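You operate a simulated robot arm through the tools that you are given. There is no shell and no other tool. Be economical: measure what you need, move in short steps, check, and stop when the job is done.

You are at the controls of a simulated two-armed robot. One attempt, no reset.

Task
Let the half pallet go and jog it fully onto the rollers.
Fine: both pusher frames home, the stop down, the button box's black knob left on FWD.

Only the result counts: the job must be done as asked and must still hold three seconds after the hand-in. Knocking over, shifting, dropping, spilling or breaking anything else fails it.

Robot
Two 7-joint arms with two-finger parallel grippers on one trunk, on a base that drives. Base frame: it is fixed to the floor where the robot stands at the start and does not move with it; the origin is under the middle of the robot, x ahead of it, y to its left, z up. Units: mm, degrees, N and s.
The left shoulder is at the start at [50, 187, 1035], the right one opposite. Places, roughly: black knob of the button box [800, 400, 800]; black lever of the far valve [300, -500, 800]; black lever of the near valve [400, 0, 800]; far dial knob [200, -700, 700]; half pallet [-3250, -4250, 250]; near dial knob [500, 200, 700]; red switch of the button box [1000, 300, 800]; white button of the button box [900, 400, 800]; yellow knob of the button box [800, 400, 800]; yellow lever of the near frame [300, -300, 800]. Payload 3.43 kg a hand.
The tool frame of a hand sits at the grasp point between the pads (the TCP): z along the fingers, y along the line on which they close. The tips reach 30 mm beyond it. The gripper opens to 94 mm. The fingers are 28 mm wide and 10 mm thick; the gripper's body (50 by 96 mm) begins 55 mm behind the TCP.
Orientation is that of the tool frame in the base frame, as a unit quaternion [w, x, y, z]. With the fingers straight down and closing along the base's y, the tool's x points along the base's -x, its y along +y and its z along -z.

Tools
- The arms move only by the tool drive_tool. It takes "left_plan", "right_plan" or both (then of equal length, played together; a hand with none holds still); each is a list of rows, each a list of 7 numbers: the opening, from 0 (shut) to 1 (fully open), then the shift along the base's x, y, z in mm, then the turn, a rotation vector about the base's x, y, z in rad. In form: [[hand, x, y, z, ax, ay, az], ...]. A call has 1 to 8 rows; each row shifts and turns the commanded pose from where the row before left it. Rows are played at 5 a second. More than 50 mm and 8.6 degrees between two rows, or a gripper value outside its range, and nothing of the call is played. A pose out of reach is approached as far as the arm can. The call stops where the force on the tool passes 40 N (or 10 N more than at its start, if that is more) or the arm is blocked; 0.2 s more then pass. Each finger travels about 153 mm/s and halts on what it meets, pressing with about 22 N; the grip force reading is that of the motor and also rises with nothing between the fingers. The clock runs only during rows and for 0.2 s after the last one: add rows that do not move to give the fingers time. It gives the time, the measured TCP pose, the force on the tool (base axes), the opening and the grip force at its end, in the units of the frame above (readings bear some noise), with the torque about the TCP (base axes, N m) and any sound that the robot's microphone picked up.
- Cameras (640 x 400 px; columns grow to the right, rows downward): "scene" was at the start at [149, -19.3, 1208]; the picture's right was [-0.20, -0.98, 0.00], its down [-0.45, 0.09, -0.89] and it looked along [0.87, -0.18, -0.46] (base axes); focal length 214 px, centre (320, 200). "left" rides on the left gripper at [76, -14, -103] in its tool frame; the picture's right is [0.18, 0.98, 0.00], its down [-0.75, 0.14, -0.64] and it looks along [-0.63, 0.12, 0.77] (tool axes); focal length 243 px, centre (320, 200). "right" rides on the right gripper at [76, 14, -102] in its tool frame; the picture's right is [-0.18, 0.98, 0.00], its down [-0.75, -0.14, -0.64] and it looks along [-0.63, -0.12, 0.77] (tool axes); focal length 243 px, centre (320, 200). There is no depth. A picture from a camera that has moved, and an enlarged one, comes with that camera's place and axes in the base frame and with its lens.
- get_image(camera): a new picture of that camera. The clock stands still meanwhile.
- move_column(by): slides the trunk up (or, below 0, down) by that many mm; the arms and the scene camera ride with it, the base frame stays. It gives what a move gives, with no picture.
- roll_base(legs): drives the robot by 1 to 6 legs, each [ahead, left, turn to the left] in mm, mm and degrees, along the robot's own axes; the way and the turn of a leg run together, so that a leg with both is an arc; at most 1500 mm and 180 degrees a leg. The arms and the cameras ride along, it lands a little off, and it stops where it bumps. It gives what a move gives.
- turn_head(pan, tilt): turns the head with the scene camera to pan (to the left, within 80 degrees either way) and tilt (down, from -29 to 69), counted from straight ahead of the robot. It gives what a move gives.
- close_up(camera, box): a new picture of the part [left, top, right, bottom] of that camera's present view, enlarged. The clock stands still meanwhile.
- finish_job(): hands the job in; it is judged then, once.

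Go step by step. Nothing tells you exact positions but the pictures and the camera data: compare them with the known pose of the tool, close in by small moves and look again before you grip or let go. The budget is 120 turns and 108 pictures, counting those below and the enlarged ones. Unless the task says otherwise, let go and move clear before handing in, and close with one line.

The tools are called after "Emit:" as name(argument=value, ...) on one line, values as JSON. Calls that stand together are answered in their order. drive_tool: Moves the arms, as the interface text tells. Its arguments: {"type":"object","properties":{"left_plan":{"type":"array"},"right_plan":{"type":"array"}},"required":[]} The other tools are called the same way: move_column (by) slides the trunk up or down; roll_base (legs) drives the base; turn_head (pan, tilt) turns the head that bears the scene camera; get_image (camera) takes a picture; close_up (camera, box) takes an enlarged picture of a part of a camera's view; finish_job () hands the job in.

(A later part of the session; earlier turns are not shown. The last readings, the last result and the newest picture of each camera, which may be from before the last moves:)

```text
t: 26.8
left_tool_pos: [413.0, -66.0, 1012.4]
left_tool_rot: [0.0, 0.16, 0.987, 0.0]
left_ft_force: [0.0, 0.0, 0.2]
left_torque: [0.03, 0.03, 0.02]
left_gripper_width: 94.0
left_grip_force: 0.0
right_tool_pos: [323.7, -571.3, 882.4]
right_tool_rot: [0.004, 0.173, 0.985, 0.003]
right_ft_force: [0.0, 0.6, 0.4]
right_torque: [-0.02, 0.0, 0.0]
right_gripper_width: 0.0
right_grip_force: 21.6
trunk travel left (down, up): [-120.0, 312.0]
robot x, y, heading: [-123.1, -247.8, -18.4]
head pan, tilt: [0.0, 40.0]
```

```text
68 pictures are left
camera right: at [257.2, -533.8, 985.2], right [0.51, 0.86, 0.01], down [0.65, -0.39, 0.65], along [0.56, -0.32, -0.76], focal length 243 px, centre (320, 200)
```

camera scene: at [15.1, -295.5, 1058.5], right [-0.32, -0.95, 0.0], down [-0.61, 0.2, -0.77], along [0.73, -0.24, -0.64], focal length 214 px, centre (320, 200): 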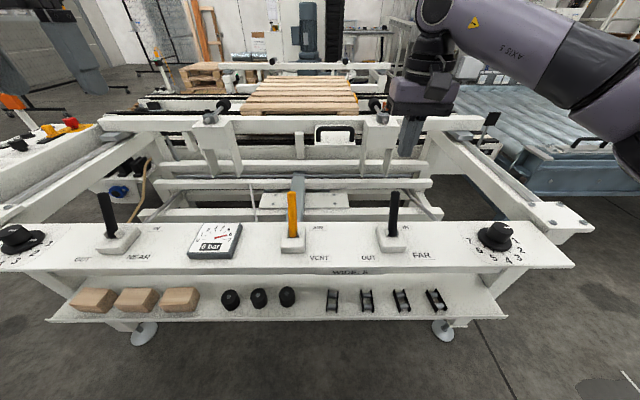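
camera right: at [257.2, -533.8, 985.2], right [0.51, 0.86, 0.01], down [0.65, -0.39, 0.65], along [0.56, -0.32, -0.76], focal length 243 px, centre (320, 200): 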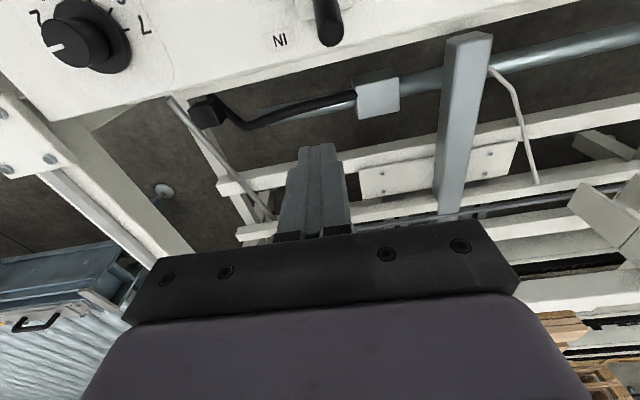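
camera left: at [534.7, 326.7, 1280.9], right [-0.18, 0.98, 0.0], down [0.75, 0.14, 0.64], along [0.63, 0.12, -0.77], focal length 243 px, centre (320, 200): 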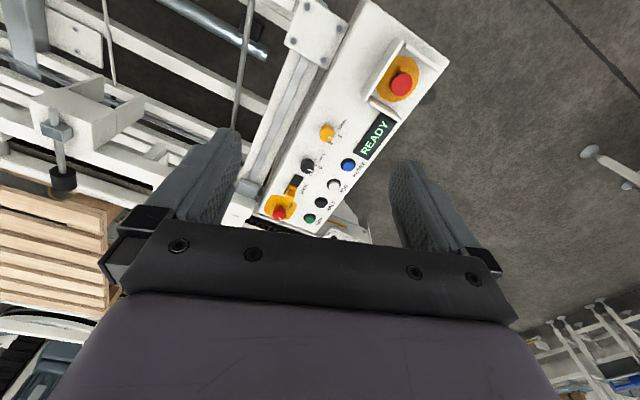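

Emit:
drive_tool(right_plan=[[0, 4.5, 13, -35, 0, 0, 0], [0, 0, 0, -40, 0, 0, 0], [0, 0, 0, -32, 0, 0, 0]])

Emit:
close_up(camera="scene", box=[280, 100, 520, 260])

Emit:
get_image(camera="right")

```text
t: 27.6
left_tool_pos: [412.5, -66.6, 1013.5]
left_tool_rot: [0.0, 0.159, 0.987, 0.0]
left_ft_force: [-0.1, 0.2, 0.5]
left_torque: [0.04, -0.03, 0.03]
left_gripper_width: 93.9
left_grip_force: 0.0
right_tool_pos: [328.0, -558.1, 778.9]
right_tool_rot: [0.004, 0.175, 0.985, 0.003]
right_ft_force: [-1.1, 0.7, -0.6]
right_torque: [0.01, 0.02, 0.01]
right_gripper_width: 0.0
right_grip_force: 22.0
trunk travel left (down, up): [-120.0, 312.0]
robot x, y, heading: [-120.8, -247.1, -18.2]
head pan, tilt: [0.0, 40.0]
```

```text
2.50 times, centred on (400, 180) of scene
camera zoom: at [15.0, -295.5, 1058.5], right [-0.32, -0.95, 0.0], down [-0.61, 0.2, -0.77], along [0.73, -0.24, -0.64], focal length 536 px, centre (120, 250)
```

zoom: 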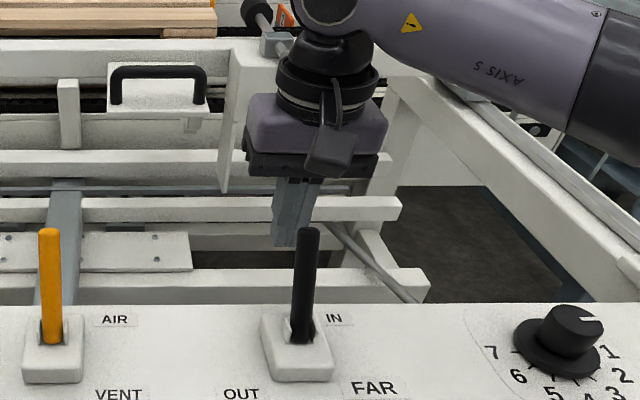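

```text
66 pictures are left
camera right: at [261.2, -518.1, 880.3], right [0.51, 0.86, 0.01], down [0.65, -0.39, 0.65], along [0.56, -0.33, -0.76], focal length 243 px, centre (320, 200)
```

right: 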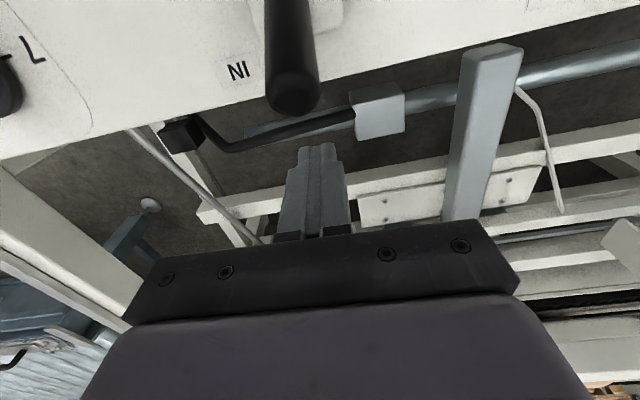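

Emit:
drive_tool(right_plan=[[0, -3.5, -10.4, -14, 0, 0, 0], [0, -19, 6.4, 0, 0, 0, 0], [0, -19, 6.4, 0, 0, 0, 0]])

Emit:
close_up(camera="scene", box=[280, 100, 520, 260])

```text
t: 28.4
left_tool_pos: [412.6, -66.2, 1013.7]
left_tool_rot: [0.0, 0.159, 0.987, 0.0]
left_ft_force: [-1.1, 0.1, 0.3]
left_torque: [0.0, -0.01, 0.0]
left_gripper_width: 94.1
left_grip_force: 0.1
right_tool_pos: [286.6, -555.4, 762.3]
right_tool_rot: [0.003, 0.173, 0.985, 0.002]
right_ft_force: [1.8, -0.4, 0.6]
right_torque: [0.07, 0.1, -0.03]
right_gripper_width: 0.0
right_grip_force: 22.2
trunk travel left (down, up): [-120.0, 312.0]
robot x, y, heading: [-124.1, -251.4, -18.2]
head pan, tilt: [0.0, 40.0]
```

```text
2.50 times, centred on (400, 180) of scene
camera zoom: at [15.1, -295.5, 1058.5], right [-0.32, -0.95, 0.0], down [-0.61, 0.2, -0.77], along [0.73, -0.24, -0.64], focal length 536 px, centre (120, 250)
```

zoom: 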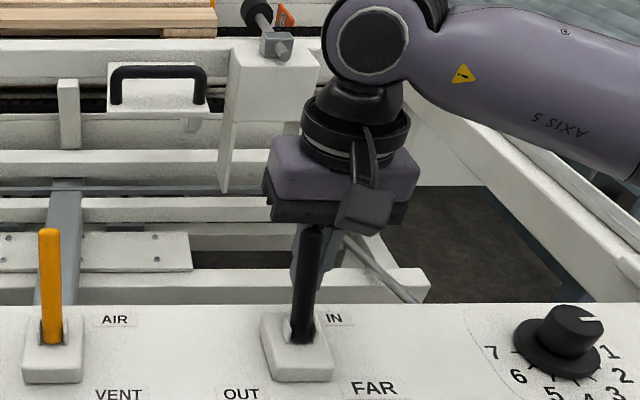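

Emit:
drive_tool(right_plan=[[0, -14, 4.8, 0, 0, 0, 0], [0, -14, 4.8, 0, 0, 0, 0], [0, -14, 4.8, 0, 0, 0, 0], [0, -14, 4.8, 0, 0, 0, 0]])

Emit:
get_image(camera="scene")

```text
t: 29.2
left_tool_pos: [412.6, -66.9, 1013.2]
left_tool_rot: [0.0, 0.16, 0.987, 0.0]
left_ft_force: [-0.9, -0.4, -0.5]
left_torque: [-0.01, 0.01, 0.04]
left_gripper_width: 93.7
left_grip_force: 0.2
right_tool_pos: [253.1, -545.0, 766.1]
right_tool_rot: [0.018, 0.183, 0.983, 0.003]
right_ft_force: [0.2, -1.5, 3.8]
right_torque: [-0.05, -0.02, 0.0]
right_gripper_width: 0.0
right_grip_force: 22.0
trunk travel left (down, up): [-120.0, 312.0]
robot x, y, heading: [-120.8, -249.2, -18.4]
head pan, tilt: [0.0, 40.0]
stopped in row 4 (right hand): the force on the tool passed its limit (the readings are from after the stop); the commanded pose is now the measured one
```

```text
64 pictures are left
camera scene: at [15.1, -295.5, 1058.6], right [-0.32, -0.95, 0.0], down [-0.61, 0.2, -0.77], along [0.73, -0.24, -0.64], focal length 214 px, centre (320, 200)
```

scene: 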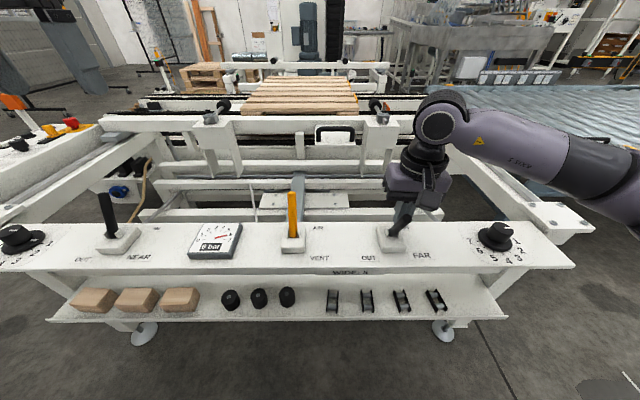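

Emit:
close_up(camera="scene", box=[340, 180, 460, 270])

Emit:
get_image(camera="right")

```text
4.44 times, centred on (400, 225) of scene
camera zoom: at [15.1, -295.5, 1058.6], right [-0.32, -0.95, 0.0], down [-0.61, 0.2, -0.77], along [0.73, -0.24, -0.64], focal length 953 px, centre (-36, 89)
```

zoom: 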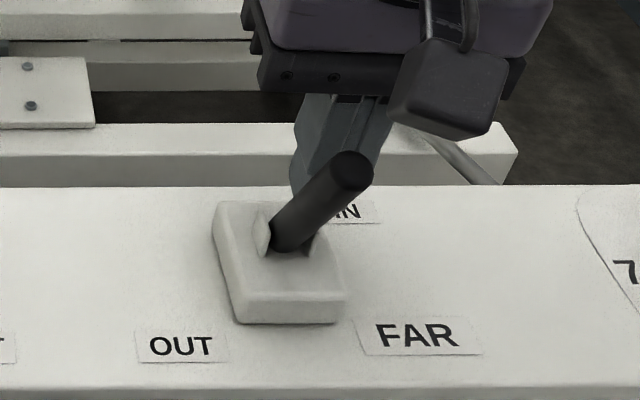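

```text
62 pictures are left
camera right: at [183.7, -505.1, 866.0], right [0.52, 0.85, 0.02], down [0.63, -0.4, 0.67], along [0.58, -0.34, -0.74], focal length 243 px, centre (320, 200)
```

right: 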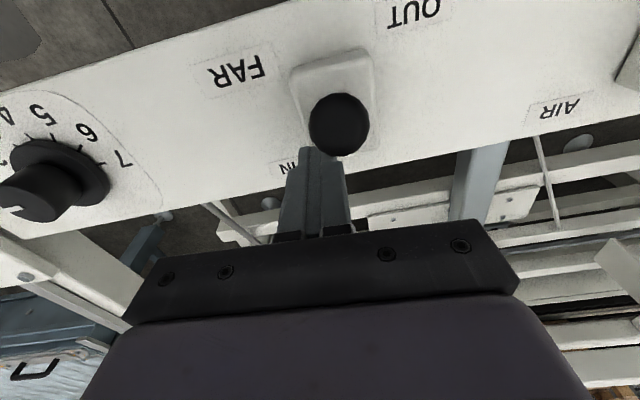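

Emit:
drive_tool(right_plan=[[0, 14, -4.8, 0, 0, 0, 0], [0, 14, -4.8, 0, 0, 0, 0], [0, 0, 0, 0, 0, 0, 0], [0, 0, 0, 0, 0, 0, 0]])

Emit:
get_image(camera="scene")

Emit:
get_image(camera="right")

```text
t: 30.2
left_tool_pos: [412.9, -66.5, 1013.8]
left_tool_rot: [0.0, 0.159, 0.987, 0.0]
left_ft_force: [0.1, 0.2, 0.1]
left_torque: [-0.02, 0.01, -0.02]
left_gripper_width: 94.2
left_grip_force: 0.0
right_tool_pos: [281.5, -553.7, 764.8]
right_tool_rot: [0.019, 0.181, 0.983, 0.003]
right_ft_force: [0.4, -1.2, 0.1]
right_torque: [0.01, -0.02, -0.01]
right_gripper_width: 0.0
right_grip_force: 21.8
trunk travel left (down, up): [-120.0, 312.0]
robot x, y, heading: [-123.2, -249.4, -18.4]
head pan, tilt: [0.0, 40.0]
```

```text
61 pictures are left
camera scene: at [15.5, -295.5, 1058.5], right [-0.32, -0.95, 0.0], down [-0.61, 0.2, -0.77], along [0.73, -0.24, -0.64], focal length 214 px, centre (320, 200)
```

scene: 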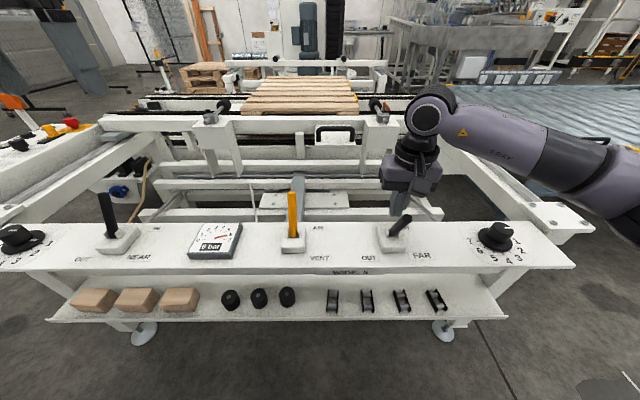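

```text
60 pictures are left
camera right: at [212.7, -513.7, 865.4], right [0.52, 0.85, 0.02], down [0.63, -0.4, 0.67], along [0.58, -0.34, -0.75], focal length 243 px, centre (320, 200)
```

right: 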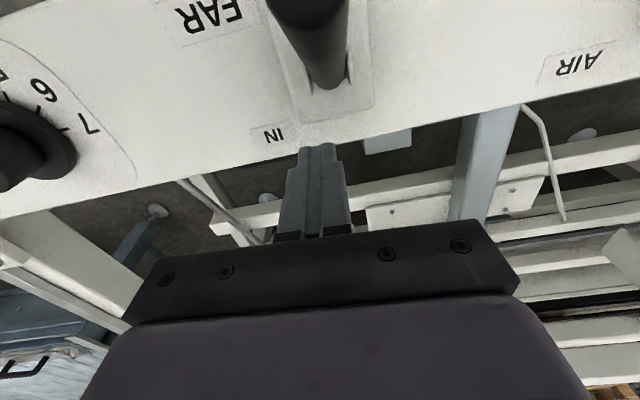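

The lever now stays toward OUT. Let me check whether the far frame is moving.

Emit:
close_up(camera="scene", box=[200, 40, 420, 150])

Emit:
drive_tool(right_plan=[[0, 5, -1, 20, 0, 0, 0], [0, 0, 0, 20, 0, 0, 0], [0, 0, 0, 30, 0, 0, 0], [0, 0, 0, 40, 0, 0.04, 0], [0, 0, 0, 40, 0, 0, 0], [0, 0, 0, 0, 0, 0, 0], [0, 0, 0, 0, 0, 0, 0]])

Emit:
close_up(camera="scene", box=[200, 40, 420, 150])

```text
2.91 times, centred on (310, 95) of scene
camera zoom: at [15.5, -295.5, 1058.5], right [-0.32, -0.95, 0.0], down [-0.61, 0.2, -0.77], along [0.73, -0.24, -0.64], focal length 624 px, centre (349, 506)
```

zoom: 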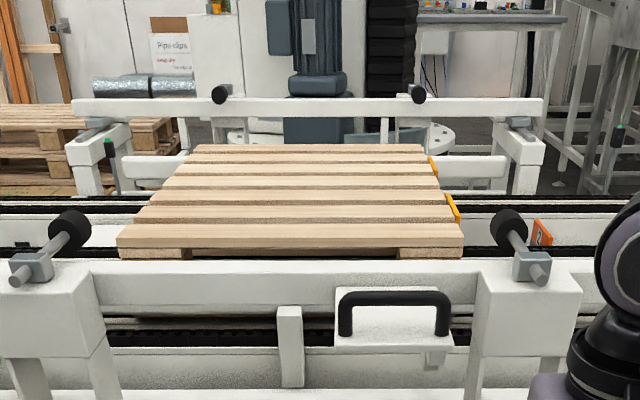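

```text
t: 31.8
left_tool_pos: [414.1, -66.2, 1013.1]
left_tool_rot: [-0.001, 0.159, 0.987, 0.0]
left_ft_force: [-1.1, -0.8, 0.1]
left_torque: [0.01, 0.0, -0.01]
left_gripper_width: 93.9
left_grip_force: 0.1
right_tool_pos: [283.9, -555.0, 915.6]
right_tool_rot: [-0.001, 0.18, 0.984, 0.0]
right_ft_force: [0.6, -0.1, -0.1]
right_torque: [0.02, -0.05, 0.01]
right_gripper_width: 0.0
right_grip_force: 22.5
trunk travel left (down, up): [-120.0, 312.0]
robot x, y, heading: [-119.2, -252.7, -18.3]
head pan, tilt: [0.0, 40.0]
```

```text
2.91 times, centred on (310, 95) of scene
camera zoom: at [15.6, -295.5, 1058.5], right [-0.32, -0.95, 0.0], down [-0.61, 0.2, -0.77], along [0.73, -0.24, -0.64], focal length 624 px, centre (349, 506)
```

zoom: 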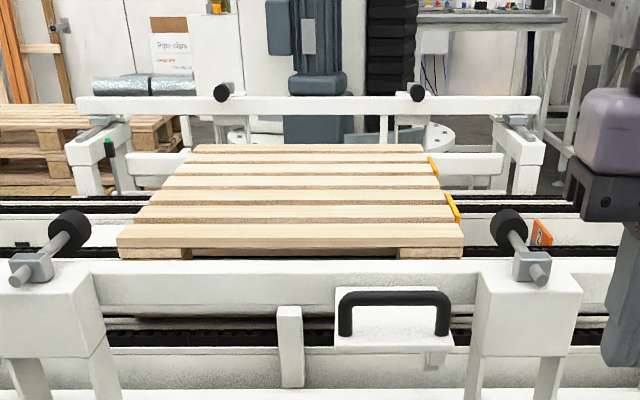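

The far frame is creeping back, so OUT is home for it. Now the left hand goes to the far side of the near lever in the same way.

Emit:
drive_tool(left_plan=[[0, 40, 26, 0, 0, 0, 0], [0, 40, 26, 0, 0, 0, 0], [0, 0, 0, -45, 0, 0, 0], [0, 0, 0, -45, 0, 0, 0], [0, 0, 0, -40, 0, 0, 0]])

Emit:
get_image(camera="left")

Emit:
get_image(camera="scene")

```text
t: 33.0
left_tool_pos: [492.5, -14.3, 884.7]
left_tool_rot: [0.001, 0.159, 0.987, 0.0]
left_ft_force: [-1.4, -0.3, -0.1]
left_torque: [0.0, 0.01, 0.01]
left_gripper_width: 0.2
left_grip_force: 21.9
right_tool_pos: [285.9, -553.9, 915.4]
right_tool_rot: [-0.002, 0.18, 0.984, 0.0]
right_ft_force: [-0.2, -1.0, -0.2]
right_torque: [-0.03, 0.02, -0.01]
right_gripper_width: 0.2
right_grip_force: 22.5
trunk travel left (down, up): [-120.0, 312.0]
robot x, y, heading: [-124.5, -246.7, -18.2]
head pan, tilt: [0.0, 40.0]
```

```text
57 pictures are left
camera left: at [416.6, -3.6, 987.4], right [0.13, 0.99, 0.0], down [0.76, -0.1, 0.64], along [0.64, -0.09, -0.77], focal length 243 px, centre (320, 200)
```

left: 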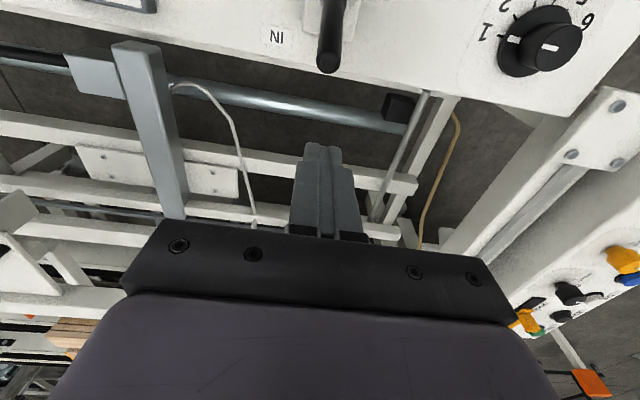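

```text
56 pictures are left
camera scene: at [15.6, -295.4, 1058.5], right [-0.32, -0.95, 0.0], down [-0.61, 0.2, -0.77], along [0.73, -0.24, -0.64], focal length 214 px, centre (320, 200)
```

scene: 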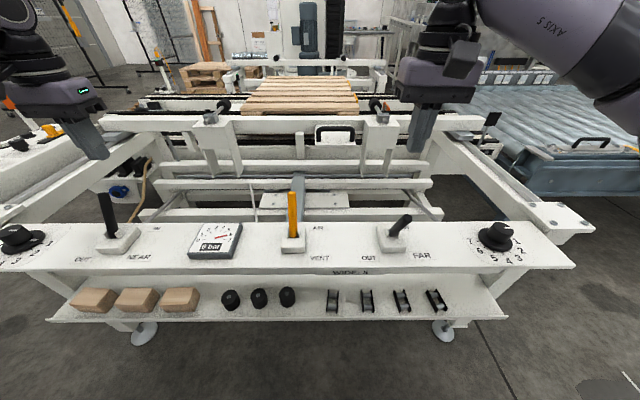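

Emit:
drive_tool(left_plan=[[0, 0, 0, -40, 0, 0, 0], [0, 0, 0, -40, 0, 0, 0], [0, 0, 0, -40, 0, 0, 0], [0, -19, 6.4, 0, 0, 0, 0]])

Emit:
drive_tool(left_plan=[[0, -14, 4.8, 0, 0, 0, 0], [0, -14, 4.8, 0, 0, 0, 0], [0, -14, 4.8, 0, 0, 0, 0], [0, -14, 4.8, 0, 0, 0, 0]])

Emit:
close_up(camera="scene", box=[0, 100, 240, 280])

```text
t: 34.0
left_tool_pos: [473.4, -7.6, 761.1]
left_tool_rot: [0.001, 0.159, 0.987, 0.0]
left_ft_force: [-0.4, -0.2, -0.1]
left_torque: [-0.01, 0.0, 0.01]
left_gripper_width: 0.1
left_grip_force: 21.8
right_tool_pos: [284.2, -553.7, 914.6]
right_tool_rot: [-0.002, 0.182, 0.983, -0.001]
right_ft_force: [0.0, -0.3, -0.5]
right_torque: [-0.01, 0.0, 0.02]
right_gripper_width: 0.0
right_grip_force: 21.8
trunk travel left (down, up): [-120.0, 312.0]
robot x, y, heading: [-124.7, -248.7, -18.2]
head pan, tilt: [0.0, 40.0]
```

```text
t: 34.9
left_tool_pos: [436.9, 4.7, 764.1]
left_tool_rot: [0.018, 0.155, 0.988, -0.004]
left_ft_force: [6.1, 0.2, 1.8]
left_torque: [-0.09, -0.14, -0.02]
left_gripper_width: 0.1
left_grip_force: 22.0
right_tool_pos: [284.3, -554.3, 915.9]
right_tool_rot: [0.0, 0.182, 0.983, -0.001]
right_ft_force: [-0.2, -0.5, -0.1]
right_torque: [0.0, -0.01, 0.0]
right_gripper_width: 0.0
right_grip_force: 21.6
trunk travel left (down, up): [-120.0, 312.0]
robot x, y, heading: [-121.6, -248.4, -18.6]
head pan, tilt: [0.0, 40.0]
stopped in row 4 (left hand): the force on the tool passed its limit (the readings are from after the stop); the commanded pose is now the measured one
```

```text
2.22 times, centred on (120, 190) of scene
camera zoom: at [16.1, -295.7, 1058.5], right [-0.32, -0.95, 0.0], down [-0.61, 0.2, -0.77], along [0.73, -0.24, -0.64], focal length 477 px, centre (764, 222)
```

zoom: 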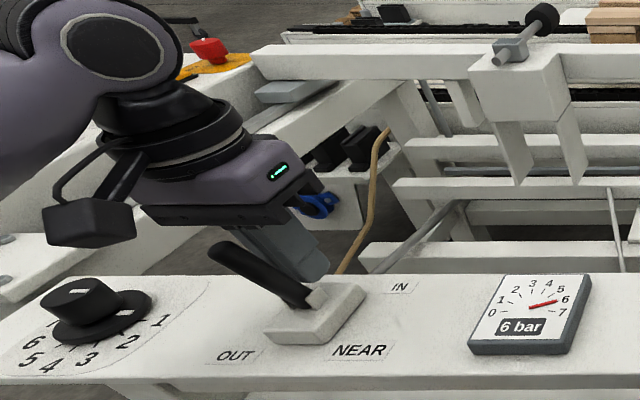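

Emit:
drive_tool(left_plan=[[0, 14, -4.8, 0, 0, 0, 0], [0, 14, -4.8, 5, 0, 0.04, 0], [0, 0, 0, 40, 0, 0, 0], [0, 0, 0, 40, 0, 0, 0], [0, 0, 0, 40, 0, 0, 0], [0, 0, 0, 0, 0, 0, 0], [0, 0, 0, 0, 0, 0, 0], [0, 0, 0, 0, 0, 0, 0]])

Emit:
get_image(camera="scene")

Emit:
close_up(camera="scene", box=[200, 40, 420, 150])

```text
t: 36.7
left_tool_pos: [464.8, -4.0, 890.0]
left_tool_rot: [-0.005, 0.157, 0.988, -0.007]
left_ft_force: [-0.2, -0.4, -0.1]
left_torque: [0.0, -0.01, 0.0]
left_gripper_width: 0.0
left_grip_force: 22.2
right_tool_pos: [285.6, -554.4, 915.3]
right_tool_rot: [-0.002, 0.182, 0.983, 0.0]
right_ft_force: [0.4, 0.0, 0.0]
right_torque: [0.0, 0.04, 0.02]
right_gripper_width: 0.2
right_grip_force: 22.5
trunk travel left (down, up): [-120.0, 312.0]
robot x, y, heading: [-120.2, -248.1, -18.7]
head pan, tilt: [0.0, 40.0]
```

```text
54 pictures are left
camera scene: at [15.9, -295.7, 1058.5], right [-0.32, -0.95, 0.0], down [-0.61, 0.2, -0.77], along [0.73, -0.24, -0.64], focal length 214 px, centre (320, 200)
```

scene: 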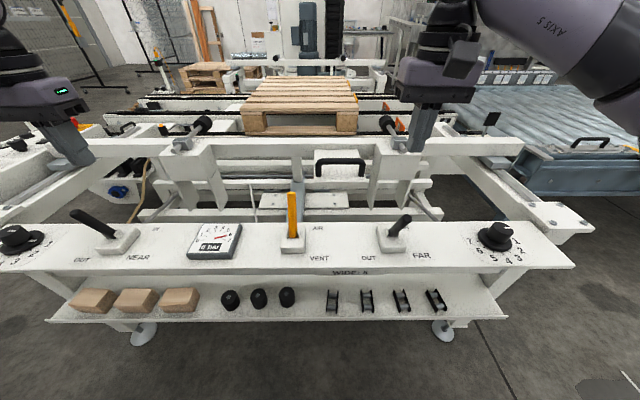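

```text
2.91 times, centred on (310, 95) of scene
camera zoom: at [15.9, -295.7, 1058.5], right [-0.32, -0.95, 0.0], down [-0.61, 0.2, -0.77], along [0.73, -0.24, -0.64], focal length 624 px, centre (349, 506)
```

zoom: 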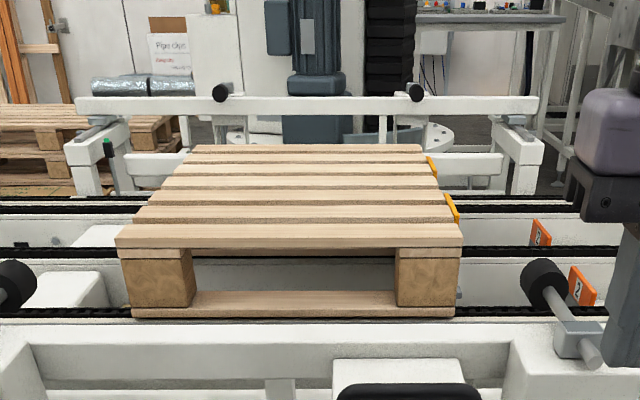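

Both frames are on their way home. Now for the button box: I raise the hands well clear, then drive round to its left side and look.

Emit:
move_column(by=300)

Emit:
roll_base(legs=[[-150, 0, 0], [0, 1450, 0]])

Emit:
turn_head(pan=-30, tilt=35)

Emit:
get_image(camera="scene")

```text
t: 39.7
left_tool_pos: [465.6, -4.4, 1191.2]
left_tool_rot: [-0.005, 0.157, 0.988, -0.006]
left_ft_force: [0.3, 0.2, -0.4]
left_torque: [0.0, 0.0, -0.02]
left_gripper_width: 0.1
left_grip_force: 21.2
right_tool_pos: [285.6, -554.9, 1214.1]
right_tool_rot: [-0.002, 0.182, 0.983, 0.0]
right_ft_force: [0.3, -1.2, 0.5]
right_torque: [0.01, -0.04, 0.01]
right_gripper_width: 0.0
right_grip_force: 21.3
trunk travel left (down, up): [-420.0, 12.0]
robot x, y, heading: [-121.3, -250.3, -18.3]
head pan, tilt: [0.0, 40.0]
```

```text
t: 48.0
left_tool_pos: [785.2, 1447.7, 1190.7]
left_tool_rot: [-0.005, 0.153, 0.988, -0.008]
left_ft_force: [-0.4, 0.4, 0.2]
left_torque: [0.02, 0.03, 0.04]
left_gripper_width: 0.0
left_grip_force: 21.9
right_tool_pos: [610.1, 895.3, 1215.5]
right_tool_rot: [-0.002, 0.178, 0.984, -0.001]
right_ft_force: [0.1, 0.4, 0.5]
right_torque: [-0.01, -0.01, -0.01]
right_gripper_width: 0.0
right_grip_force: 21.8
trunk travel left (down, up): [-420.0, 12.0]
robot x, y, heading: [204.5, 1198.0, -18.0]
head pan, tilt: [0.0, 40.0]
```

```text
t: 48.9
left_tool_pos: [785.8, 1445.5, 1191.0]
left_tool_rot: [-0.005, 0.153, 0.988, -0.007]
left_ft_force: [-0.1, 0.1, 0.2]
left_torque: [0.05, -0.01, 0.01]
left_gripper_width: 0.0
left_grip_force: 22.0
right_tool_pos: [610.1, 894.6, 1213.2]
right_tool_rot: [-0.003, 0.178, 0.984, 0.0]
right_ft_force: [0.2, 0.7, 0.9]
right_torque: [0.0, -0.02, 0.0]
right_gripper_width: 0.0
right_grip_force: 22.3
trunk travel left (down, up): [-420.0, 12.0]
robot x, y, heading: [202.3, 1196.9, -18.1]
head pan, tilt: [-30.0, 35.0]
```

```text
52 pictures are left
camera scene: at [316.8, 1113.0, 1366.0], right [-0.74, -0.67, 0.0], down [-0.38, 0.43, -0.82], along [0.55, -0.61, -0.57], focal length 214 px, centre (320, 200)
```

scene: 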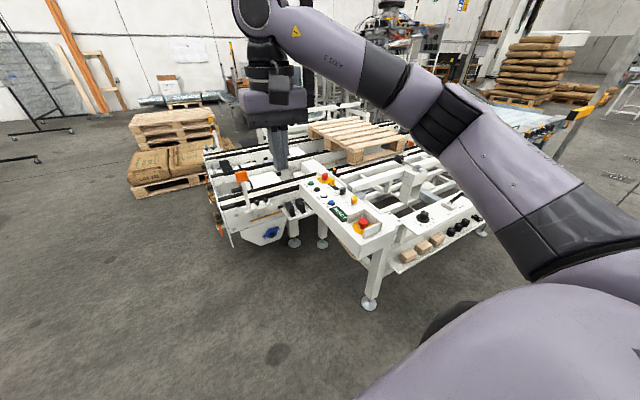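

Emit:
close_up(camera="scene", box=[200, 150, 400, 290])

Emit:
close_up(camera="scene", box=[300, 160, 390, 240])

```text
2.86 times, centred on (300, 220) of scene
camera zoom: at [316.8, 1113.0, 1366.0], right [-0.74, -0.67, 0.0], down [-0.38, 0.43, -0.82], along [0.55, -0.61, -0.57], focal length 613 px, centre (377, 143)
```

zoom: 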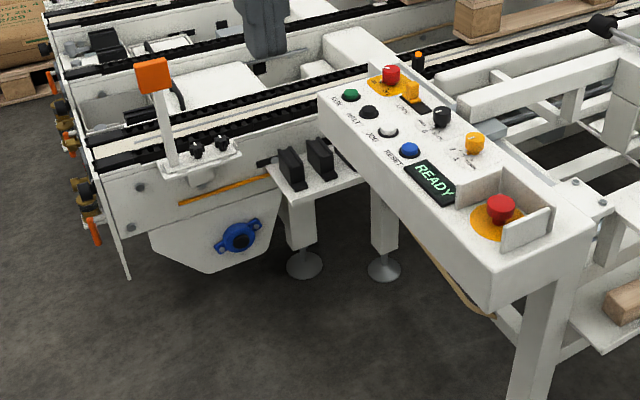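

```text
5.00 times, centred on (345, 200) of scene
camera zoom: at [316.8, 1113.0, 1366.0], right [-0.74, -0.67, 0.0], down [-0.38, 0.43, -0.82], along [0.55, -0.61, -0.57], focal length 1072 px, centre (195, 200)
```

zoom: 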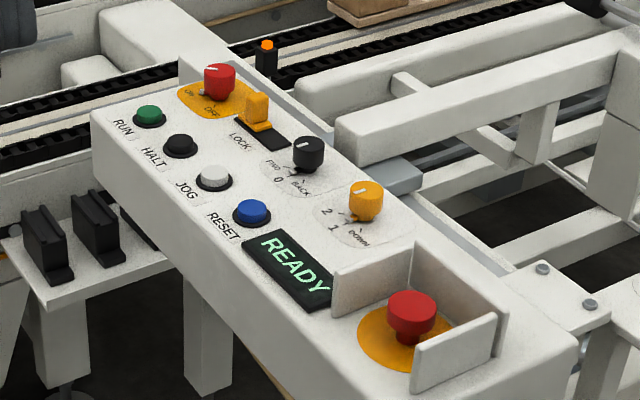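

The box runs away from me along its side, with the JOG button near its left edge. I will drive forward, turn 90° right to face it from its left side.

Emit:
roll_base(legs=[[600, 0, 0], [0, 0, -90], [40, 0, 0]])

Emit:
turn_head(pan=15, tilt=45)

Emit:
get_image(camera="scene")

Emit:
get_image(camera="left")

```text
t: 56.6
left_tool_pos: [997.1, 387.0, 1188.8]
left_tool_rot: [-0.009, 0.81, 0.586, -0.001]
left_ft_force: [-0.4, 0.8, -0.7]
left_torque: [0.06, 0.0, -0.04]
left_gripper_width: 0.0
left_grip_force: 21.9
right_tool_pos: [448.3, 568.2, 1214.5]
right_tool_rot: [-0.002, 0.824, 0.566, 0.0]
right_ft_force: [-0.1, 0.4, 0.1]
right_torque: [0.02, -0.02, 0.01]
right_gripper_width: 0.1
right_grip_force: 22.3
trunk travel left (down, up): [-420.0, 12.0]
robot x, y, heading: [755.1, 977.0, -108.5]
head pan, tilt: [-30.0, 35.0]
```

```text
t: 57.8
left_tool_pos: [996.7, 389.6, 1190.5]
left_tool_rot: [-0.008, 0.81, 0.586, -0.001]
left_ft_force: [0.1, -0.5, 0.1]
left_torque: [0.0, 0.01, 0.02]
left_gripper_width: 0.1
left_grip_force: 22.5
right_tool_pos: [447.5, 570.3, 1214.2]
right_tool_rot: [-0.002, 0.825, 0.566, 0.001]
right_ft_force: [-0.8, -1.2, -0.3]
right_torque: [0.0, 0.01, 0.01]
right_gripper_width: 0.0
right_grip_force: 21.9
trunk travel left (down, up): [-420.0, 12.0]
robot x, y, heading: [753.4, 974.2, -108.5]
head pan, tilt: [15.0, 45.0]
```

```text
49 pictures are left
camera scene: at [731.2, 837.2, 1351.2], right [-1.0, 0.06, 0.0], down [0.05, 0.71, -0.71], along [-0.05, -0.71, -0.71], focal length 214 px, centre (320, 200)
```

scene: 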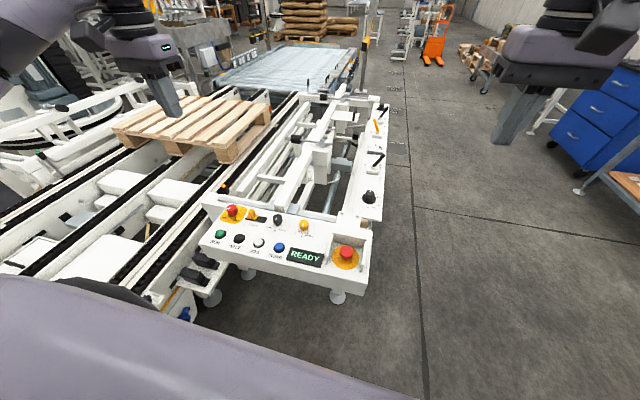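

```text
48 pictures are left
camera left: at [1009.4, 463.8, 1293.8], right [0.99, -0.13, -0.01], down [-0.09, -0.77, 0.63], along [-0.09, -0.63, -0.77], focal length 243 px, centre (320, 200)
```

left: 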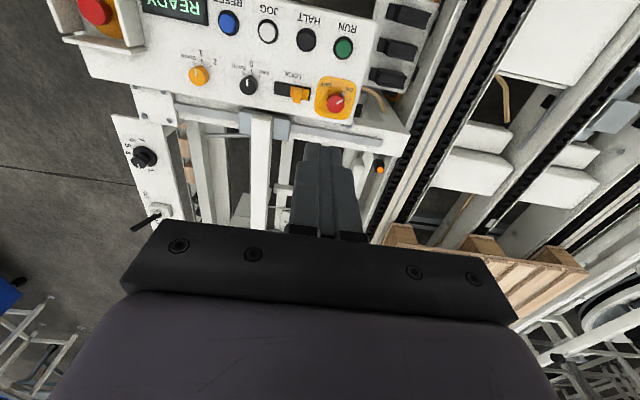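

I now have a clear view: yellow knob at about (755, 385), black knob (844, 360) and JOG (901, 436), all near z 780. I'll bring the left hand over the yellow knob and check the arm's clearance to the orange flag post before lowering.

Emit:
drive_tool(left_plan=[[0.5, -40, 0, 0, 0, 0, 0], [0.5, -40, 0, 0, 0, 0, 0], [0.5, -40, 0, 0, 0, 0, 0], [0.5, -40, 0, 0, 0, 0, 0], [0.5, -40, 0, 0, 0, 0, 0], [0.5, -41, -4, 0, 0, 0, 0]])

Emit:
turn_head(pan=50, tilt=50)

Emit:
get_image(camera="scene")

Emit:
get_image(camera="left")

```text
t: 59.1
left_tool_pos: [752.7, 384.4, 1189.6]
left_tool_rot: [-0.007, 0.81, 0.586, -0.001]
left_ft_force: [0.2, 0.3, -0.4]
left_torque: [0.01, -0.03, 0.01]
left_gripper_width: 47.2
left_grip_force: 0.1
right_tool_pos: [447.0, 570.5, 1214.4]
right_tool_rot: [-0.002, 0.825, 0.565, 0.0]
right_ft_force: [0.1, 0.6, 0.3]
right_torque: [0.02, -0.02, 0.02]
right_gripper_width: 0.0
right_grip_force: 21.8
trunk travel left (down, up): [-420.0, 12.0]
robot x, y, heading: [752.2, 972.5, -108.8]
head pan, tilt: [15.0, 45.0]
```

```text
t: 60.2
left_tool_pos: [753.7, 385.6, 1188.4]
left_tool_rot: [-0.008, 0.81, 0.587, -0.002]
left_ft_force: [0.1, 0.4, -0.3]
left_torque: [-0.02, -0.03, 0.0]
left_gripper_width: 47.2
left_grip_force: 0.0
right_tool_pos: [446.3, 569.8, 1214.7]
right_tool_rot: [-0.002, 0.825, 0.566, 0.001]
right_ft_force: [0.6, 0.8, -0.4]
right_torque: [-0.01, -0.03, 0.05]
right_gripper_width: 0.0
right_grip_force: 22.0
trunk travel left (down, up): [-420.0, 12.0]
robot x, y, heading: [754.8, 975.8, -108.6]
head pan, tilt: [50.0, 50.0]
```

```text
47 pictures are left
camera scene: at [776.5, 852.6, 1344.3], right [-0.85, -0.52, 0.0], down [-0.4, 0.65, -0.64], along [0.33, -0.55, -0.77], focal length 214 px, centre (320, 200)
```

scene: 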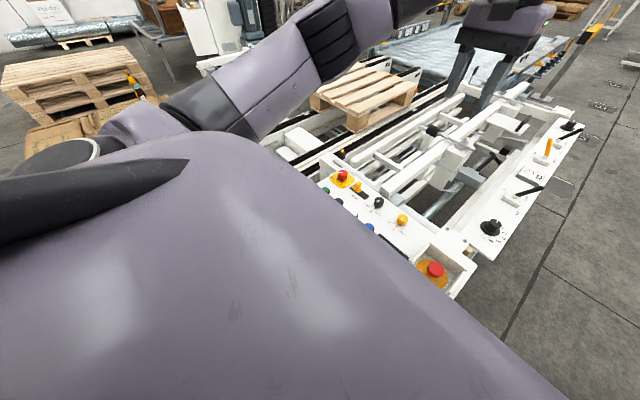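

```text
46 pictures are left
camera left: at [766.6, 460.0, 1292.3], right [0.99, -0.13, -0.01], down [-0.09, -0.77, 0.63], along [-0.09, -0.63, -0.77], focal length 243 px, centre (320, 200)
```

left: 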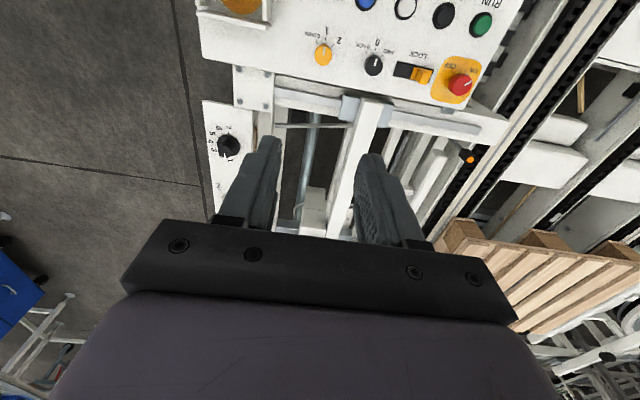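

The left elbow would come down near the flag post, so I'd rather use the right arm. I'll tuck the left hand back, then rotate 45° to the left and edge ahead so the right hand is over the controls.

Emit:
drive_tool(left_plan=[[0, 24, 34, 12, 0, 0, 0], [0, 24, 34, 12, 0, 0, 0], [0, 24, 34, 12, 0, 0, 0], [0, 24, 34, 12, 0, 0, 0], [0, 24, 34, 12, 0, 0, 0]])

Emit:
roll_base(legs=[[0, 0, 45], [50, 0, 0]])

Emit:
turn_head(pan=20, tilt=50)

Emit:
get_image(camera="scene")

Emit:
get_image(camera="right")

```text
t: 61.4
left_tool_pos: [876.2, 555.5, 1249.4]
left_tool_rot: [-0.008, 0.809, 0.587, -0.002]
left_ft_force: [0.7, 0.4, 0.3]
left_torque: [0.0, 0.04, 0.0]
left_gripper_width: 0.2
left_grip_force: 22.0
right_tool_pos: [447.5, 570.5, 1215.3]
right_tool_rot: [-0.002, 0.825, 0.566, 0.0]
right_ft_force: [0.2, -0.3, -0.7]
right_torque: [0.0, 0.02, 0.01]
right_gripper_width: 0.0
right_grip_force: 22.3
trunk travel left (down, up): [-420.0, 12.0]
robot x, y, heading: [753.5, 974.0, -108.5]
head pan, tilt: [50.0, 50.0]
```

```text
t: 64.3
left_tool_pos: [1157.1, 715.5, 1249.1]
left_tool_rot: [-0.007, 0.526, 0.85, -0.004]
left_ft_force: [0.2, -0.9, -0.4]
left_torque: [0.05, 0.05, 0.01]
left_gripper_width: 0.0
left_grip_force: 22.1
right_tool_pos: [843.3, 425.9, 1213.4]
right_tool_rot: [-0.002, 0.547, 0.837, 0.0]
right_ft_force: [-0.1, 0.0, 0.6]
right_torque: [0.05, 0.01, -0.02]
right_gripper_width: 0.0
right_grip_force: 22.2
trunk travel left (down, up): [-420.0, 12.0]
robot x, y, heading: [776.6, 929.1, -63.9]
head pan, tilt: [50.0, 50.0]
```

```text
t: 65.3
left_tool_pos: [1157.9, 716.8, 1249.6]
left_tool_rot: [-0.007, 0.526, 0.851, -0.004]
left_ft_force: [-0.5, 0.3, -0.1]
left_torque: [0.01, 0.0, 0.01]
left_gripper_width: 0.0
left_grip_force: 22.0
right_tool_pos: [844.0, 427.4, 1214.8]
right_tool_rot: [-0.002, 0.547, 0.837, 0.0]
right_ft_force: [-0.4, -0.4, 0.4]
right_torque: [0.0, 0.0, 0.0]
right_gripper_width: 0.0
right_grip_force: 22.4
trunk travel left (down, up): [-420.0, 12.0]
robot x, y, heading: [776.1, 930.1, -63.9]
head pan, tilt: [20.0, 50.0]
```

```text
45 pictures are left
camera scene: at [858.1, 823.2, 1344.3], right [-0.69, -0.72, 0.0], down [-0.55, 0.53, -0.64], along [0.46, -0.45, -0.77], focal length 214 px, centre (320, 200)
```

scene: 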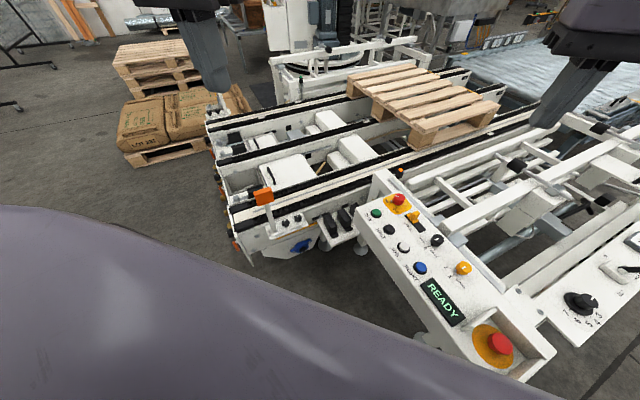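

```text
44 pictures are left
camera right: at [826.1, 501.0, 1318.1], right [0.97, 0.22, 0.0], down [0.17, -0.75, 0.64], along [0.14, -0.62, -0.77], focal length 243 px, centre (320, 200)
```

right: 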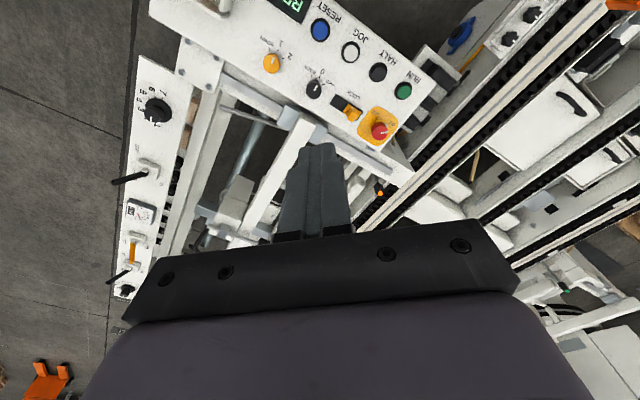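

The flag post is farther off than I feared. I lower the trunk and bring the half-open right hand over the yellow knob.

Emit:
drive_tool(right_plan=[[0.5, -45, -21, 0, 0, 0, 0], [0.5, -44, -21, 0, 0, 0, 0]])

Emit:
move_column(by=-240)

Emit:
drive_tool(right_plan=[[0.5, 0, 0, -40, 0, 0, 0], [0.5, 0, 0, -40, 0, 0, 0]])

Emit:
get_image(camera="right")

Emit:
get_image(camera="scene")

```text
t: 65.9
left_tool_pos: [1158.0, 715.7, 1250.8]
left_tool_rot: [-0.006, 0.526, 0.851, -0.003]
left_ft_force: [0.6, 0.0, -0.3]
left_torque: [-0.02, -0.04, -0.06]
left_gripper_width: 0.1
left_grip_force: 21.5
right_tool_pos: [751.5, 384.4, 1215.2]
right_tool_rot: [-0.002, 0.548, 0.837, -0.001]
right_ft_force: [0.4, 0.2, -0.1]
right_torque: [-0.01, -0.04, 0.02]
right_gripper_width: 46.8
right_grip_force: 0.0
trunk travel left (down, up): [-420.0, 12.0]
robot x, y, heading: [775.3, 930.3, -63.8]
head pan, tilt: [20.0, 50.0]
```

```text
t: 68.4
left_tool_pos: [1158.4, 716.3, 1011.1]
left_tool_rot: [-0.006, 0.526, 0.85, -0.005]
left_ft_force: [0.3, -0.1, -0.2]
left_torque: [-0.03, 0.0, -0.02]
left_gripper_width: 0.1
left_grip_force: 22.0
right_tool_pos: [751.2, 383.4, 975.7]
right_tool_rot: [-0.002, 0.547, 0.837, 0.0]
right_ft_force: [0.0, -1.2, 0.1]
right_torque: [0.02, 0.0, -0.01]
right_gripper_width: 47.0
right_grip_force: 0.1
trunk travel left (down, up): [-180.0, 252.0]
robot x, y, heading: [779.8, 930.9, -63.7]
head pan, tilt: [20.0, 50.0]
```

```text
t: 69.0
left_tool_pos: [1157.0, 716.4, 1010.5]
left_tool_rot: [-0.007, 0.527, 0.85, -0.005]
left_ft_force: [-0.2, 0.5, -0.8]
left_torque: [-0.01, 0.0, 0.0]
left_gripper_width: 0.0
left_grip_force: 22.2
right_tool_pos: [752.4, 383.6, 893.6]
right_tool_rot: [-0.001, 0.549, 0.836, 0.0]
right_ft_force: [-0.6, 0.4, 0.4]
right_torque: [-0.02, 0.02, -0.02]
right_gripper_width: 47.3
right_grip_force: 0.0
trunk travel left (down, up): [-180.0, 252.0]
robot x, y, heading: [777.8, 930.1, -64.0]
head pan, tilt: [20.0, 50.0]
```

```text
43 pictures are left
camera right: at [735.8, 457.5, 996.7], right [0.97, 0.22, 0.0], down [0.17, -0.75, 0.64], along [0.14, -0.62, -0.77], focal length 243 px, centre (320, 200)
```

right: 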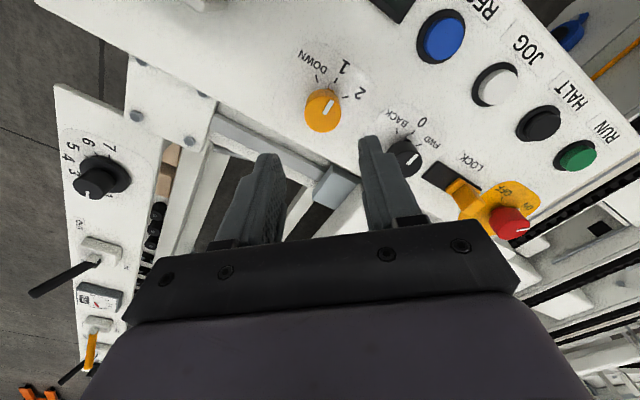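

```text
42 pictures are left
camera scene: at [858.0, 823.0, 1104.3], right [-0.69, -0.72, 0.0], down [-0.55, 0.53, -0.64], along [0.46, -0.45, -0.77], focal length 214 px, centre (320, 200)
```

scene: 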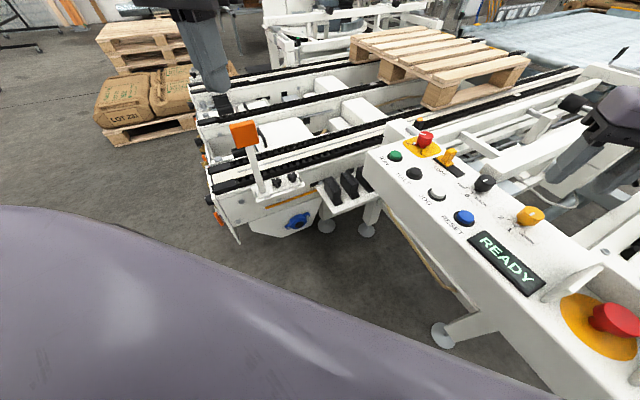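

Emit:
drive_tool(right_plan=[[0.5, 3, 3, -35, 0, 0, 0], [0.5, 0, 0, -35, 0, 0, 0]])

Emit:
close_up(camera="scene", box=[440, 120, 640, 260])

Emit:
get_image(camera="right")

```text
t: 69.6
left_tool_pos: [1157.3, 716.4, 1010.6]
left_tool_rot: [-0.007, 0.527, 0.85, -0.004]
left_ft_force: [0.7, -0.3, 0.2]
left_torque: [0.02, 0.0, 0.01]
left_gripper_width: 0.0
left_grip_force: 22.0
right_tool_pos: [757.7, 386.3, 824.0]
right_tool_rot: [-0.002, 0.548, 0.837, 0.0]
right_ft_force: [-0.8, 0.4, -0.2]
right_torque: [0.0, -0.01, -0.02]
right_gripper_width: 46.8
right_grip_force: 0.1
trunk travel left (down, up): [-180.0, 252.0]
robot x, y, heading: [776.0, 926.4, -64.0]
head pan, tilt: [20.0, 50.0]
```

```text
2.86 times, centred on (540, 190) of scene
camera zoom: at [858.0, 823.1, 1104.3], right [-0.69, -0.72, 0.0], down [-0.55, 0.53, -0.64], along [0.46, -0.45, -0.77], focal length 613 px, centre (-309, 229)
```

zoom: 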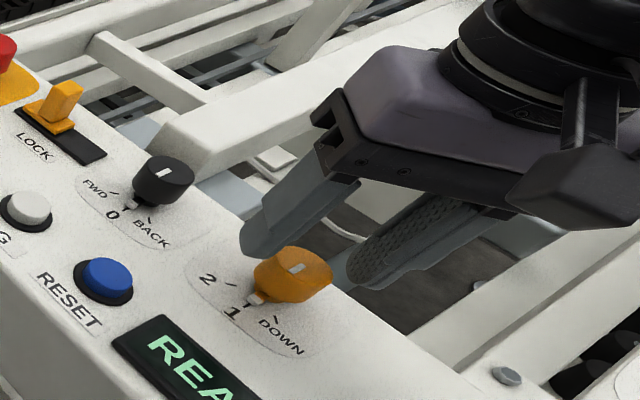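

```text
40 pictures are left
camera right: at [740.6, 461.1, 927.6], right [0.97, 0.22, 0.0], down [0.17, -0.75, 0.64], along [0.14, -0.63, -0.77], focal length 243 px, centre (320, 200)
```

right: 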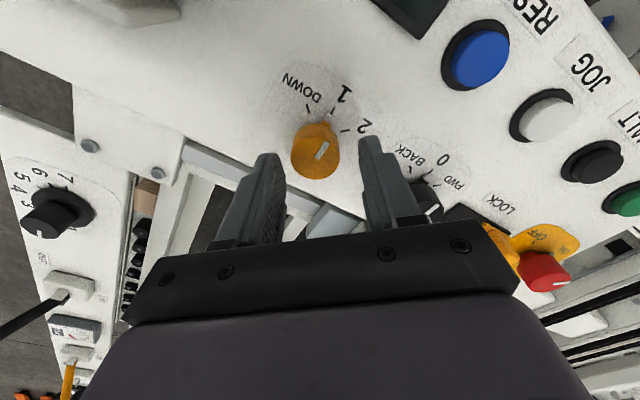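

Emit:
drive_tool(right_plan=[[0.5, -2, 0, -13, 0, 0, 0], [0.5, 0, 0, -12, 0, 0, 0]])

Emit:
close_up(camera="scene", box=[480, 160, 600, 250])

```text
t: 70.2
left_tool_pos: [1156.7, 716.3, 1010.6]
left_tool_rot: [-0.007, 0.526, 0.85, -0.004]
left_ft_force: [-0.8, 0.0, 1.2]
left_torque: [-0.05, -0.02, 0.01]
left_gripper_width: 0.0
left_grip_force: 22.0
right_tool_pos: [755.0, 386.9, 798.6]
right_tool_rot: [-0.001, 0.547, 0.837, 0.0]
right_ft_force: [0.1, -0.5, 0.2]
right_torque: [0.03, -0.03, -0.01]
right_gripper_width: 47.0
right_grip_force: 0.1
trunk travel left (down, up): [-180.0, 252.0]
robot x, y, heading: [778.2, 930.6, -64.0]
head pan, tilt: [20.0, 50.0]
```

```text
4.44 times, centred on (540, 205) of scene
camera zoom: at [858.0, 823.1, 1104.3], right [-0.69, -0.72, 0.0], down [-0.55, 0.53, -0.64], along [0.46, -0.45, -0.77], focal length 953 px, centre (-658, 178)
```

zoom: 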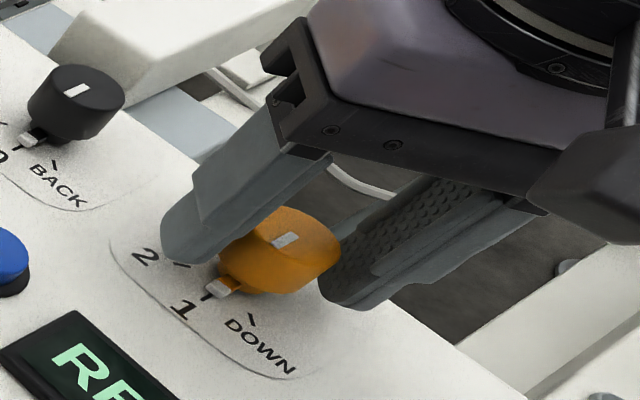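

The fingers straddle the yellow knob. I close and turn it anticlockwise (seen from above) to DOWN.

Emit:
drive_tool(right_plan=[[0, 0, 0, 0, 0, 0, 0], [0, 0, 0, 0, 0, 0, 0], [0, 0, 0, 0, 0, 0, 0.13], [0, 0, 0, 0, 0, 0, 0.13], [0, 0, 0, 0, 0, 0, 0.13], [0, 0, 0, 0, 0, 0, 0.13]])

Emit:
close_up(camera="scene", box=[480, 160, 600, 250])

```text
t: 71.6
left_tool_pos: [1157.1, 716.3, 1010.7]
left_tool_rot: [-0.006, 0.526, 0.85, -0.004]
left_ft_force: [0.3, -0.3, 0.2]
left_torque: [-0.03, 0.0, 0.01]
left_gripper_width: 0.0
left_grip_force: 21.5
right_tool_pos: [752.4, 385.6, 799.7]
right_tool_rot: [-0.001, 0.313, 0.95, 0.0]
right_ft_force: [-8.5, -8.9, 1.5]
right_torque: [-0.1, 0.29, -0.03]
right_gripper_width: 31.1
right_grip_force: 45.2
trunk travel left (down, up): [-180.0, 252.0]
robot x, y, heading: [775.1, 932.8, -63.9]
head pan, tilt: [20.0, 50.0]
```

```text
4.44 times, centred on (540, 205) of scene
camera zoom: at [857.5, 822.6, 1104.3], right [-0.69, -0.72, 0.0], down [-0.55, 0.53, -0.64], along [0.46, -0.45, -0.77], focal length 953 px, centre (-658, 178)
```

zoom: 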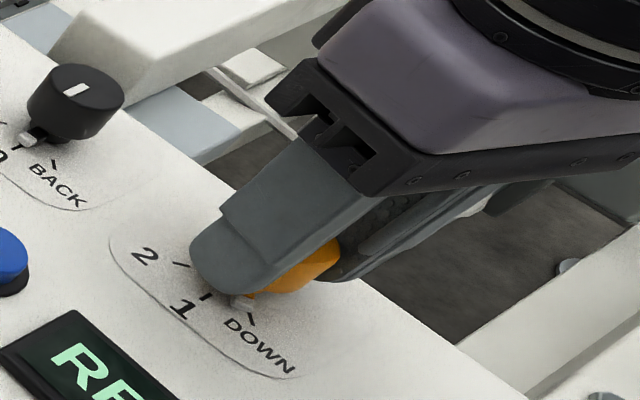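

Emit:
drive_tool(right_plan=[[0, 0, 0, 0, 0, 0, 0.1], [0, 0, 0, 0, 0, 0, 0.1], [0, 0, 0, 0, 0, 0, 0.06], [0, 0, 0, 0, 0, 0, 0]])

Emit:
close_up(camera="scene", box=[480, 160, 600, 250])

```text
t: 72.6
left_tool_pos: [1156.4, 716.0, 1011.3]
left_tool_rot: [-0.007, 0.526, 0.85, -0.004]
left_ft_force: [-0.3, 0.1, -0.4]
left_torque: [-0.03, -0.02, 0.02]
left_gripper_width: 0.2
left_grip_force: 22.0
right_tool_pos: [752.0, 384.7, 799.0]
right_tool_rot: [-0.002, 0.219, 0.976, 0.0]
right_ft_force: [-9.0, -14.7, 2.0]
right_torque: [0.1, 0.23, 0.02]
right_gripper_width: 31.3
right_grip_force: 45.2
right hand out of reach, approached as far as the arm can: row 3
trunk travel left (down, up): [-180.0, 252.0]
robot x, y, heading: [779.7, 927.6, -64.1]
head pan, tilt: [20.0, 50.0]
```

```text
4.44 times, centred on (540, 205) of scene
camera zoom: at [857.5, 822.2, 1104.2], right [-0.69, -0.72, 0.0], down [-0.55, 0.53, -0.64], along [0.46, -0.45, -0.77], focal length 953 px, centre (-658, 178)
```

zoom: 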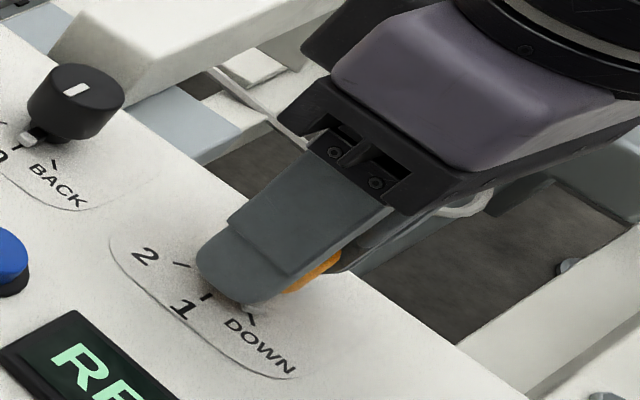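

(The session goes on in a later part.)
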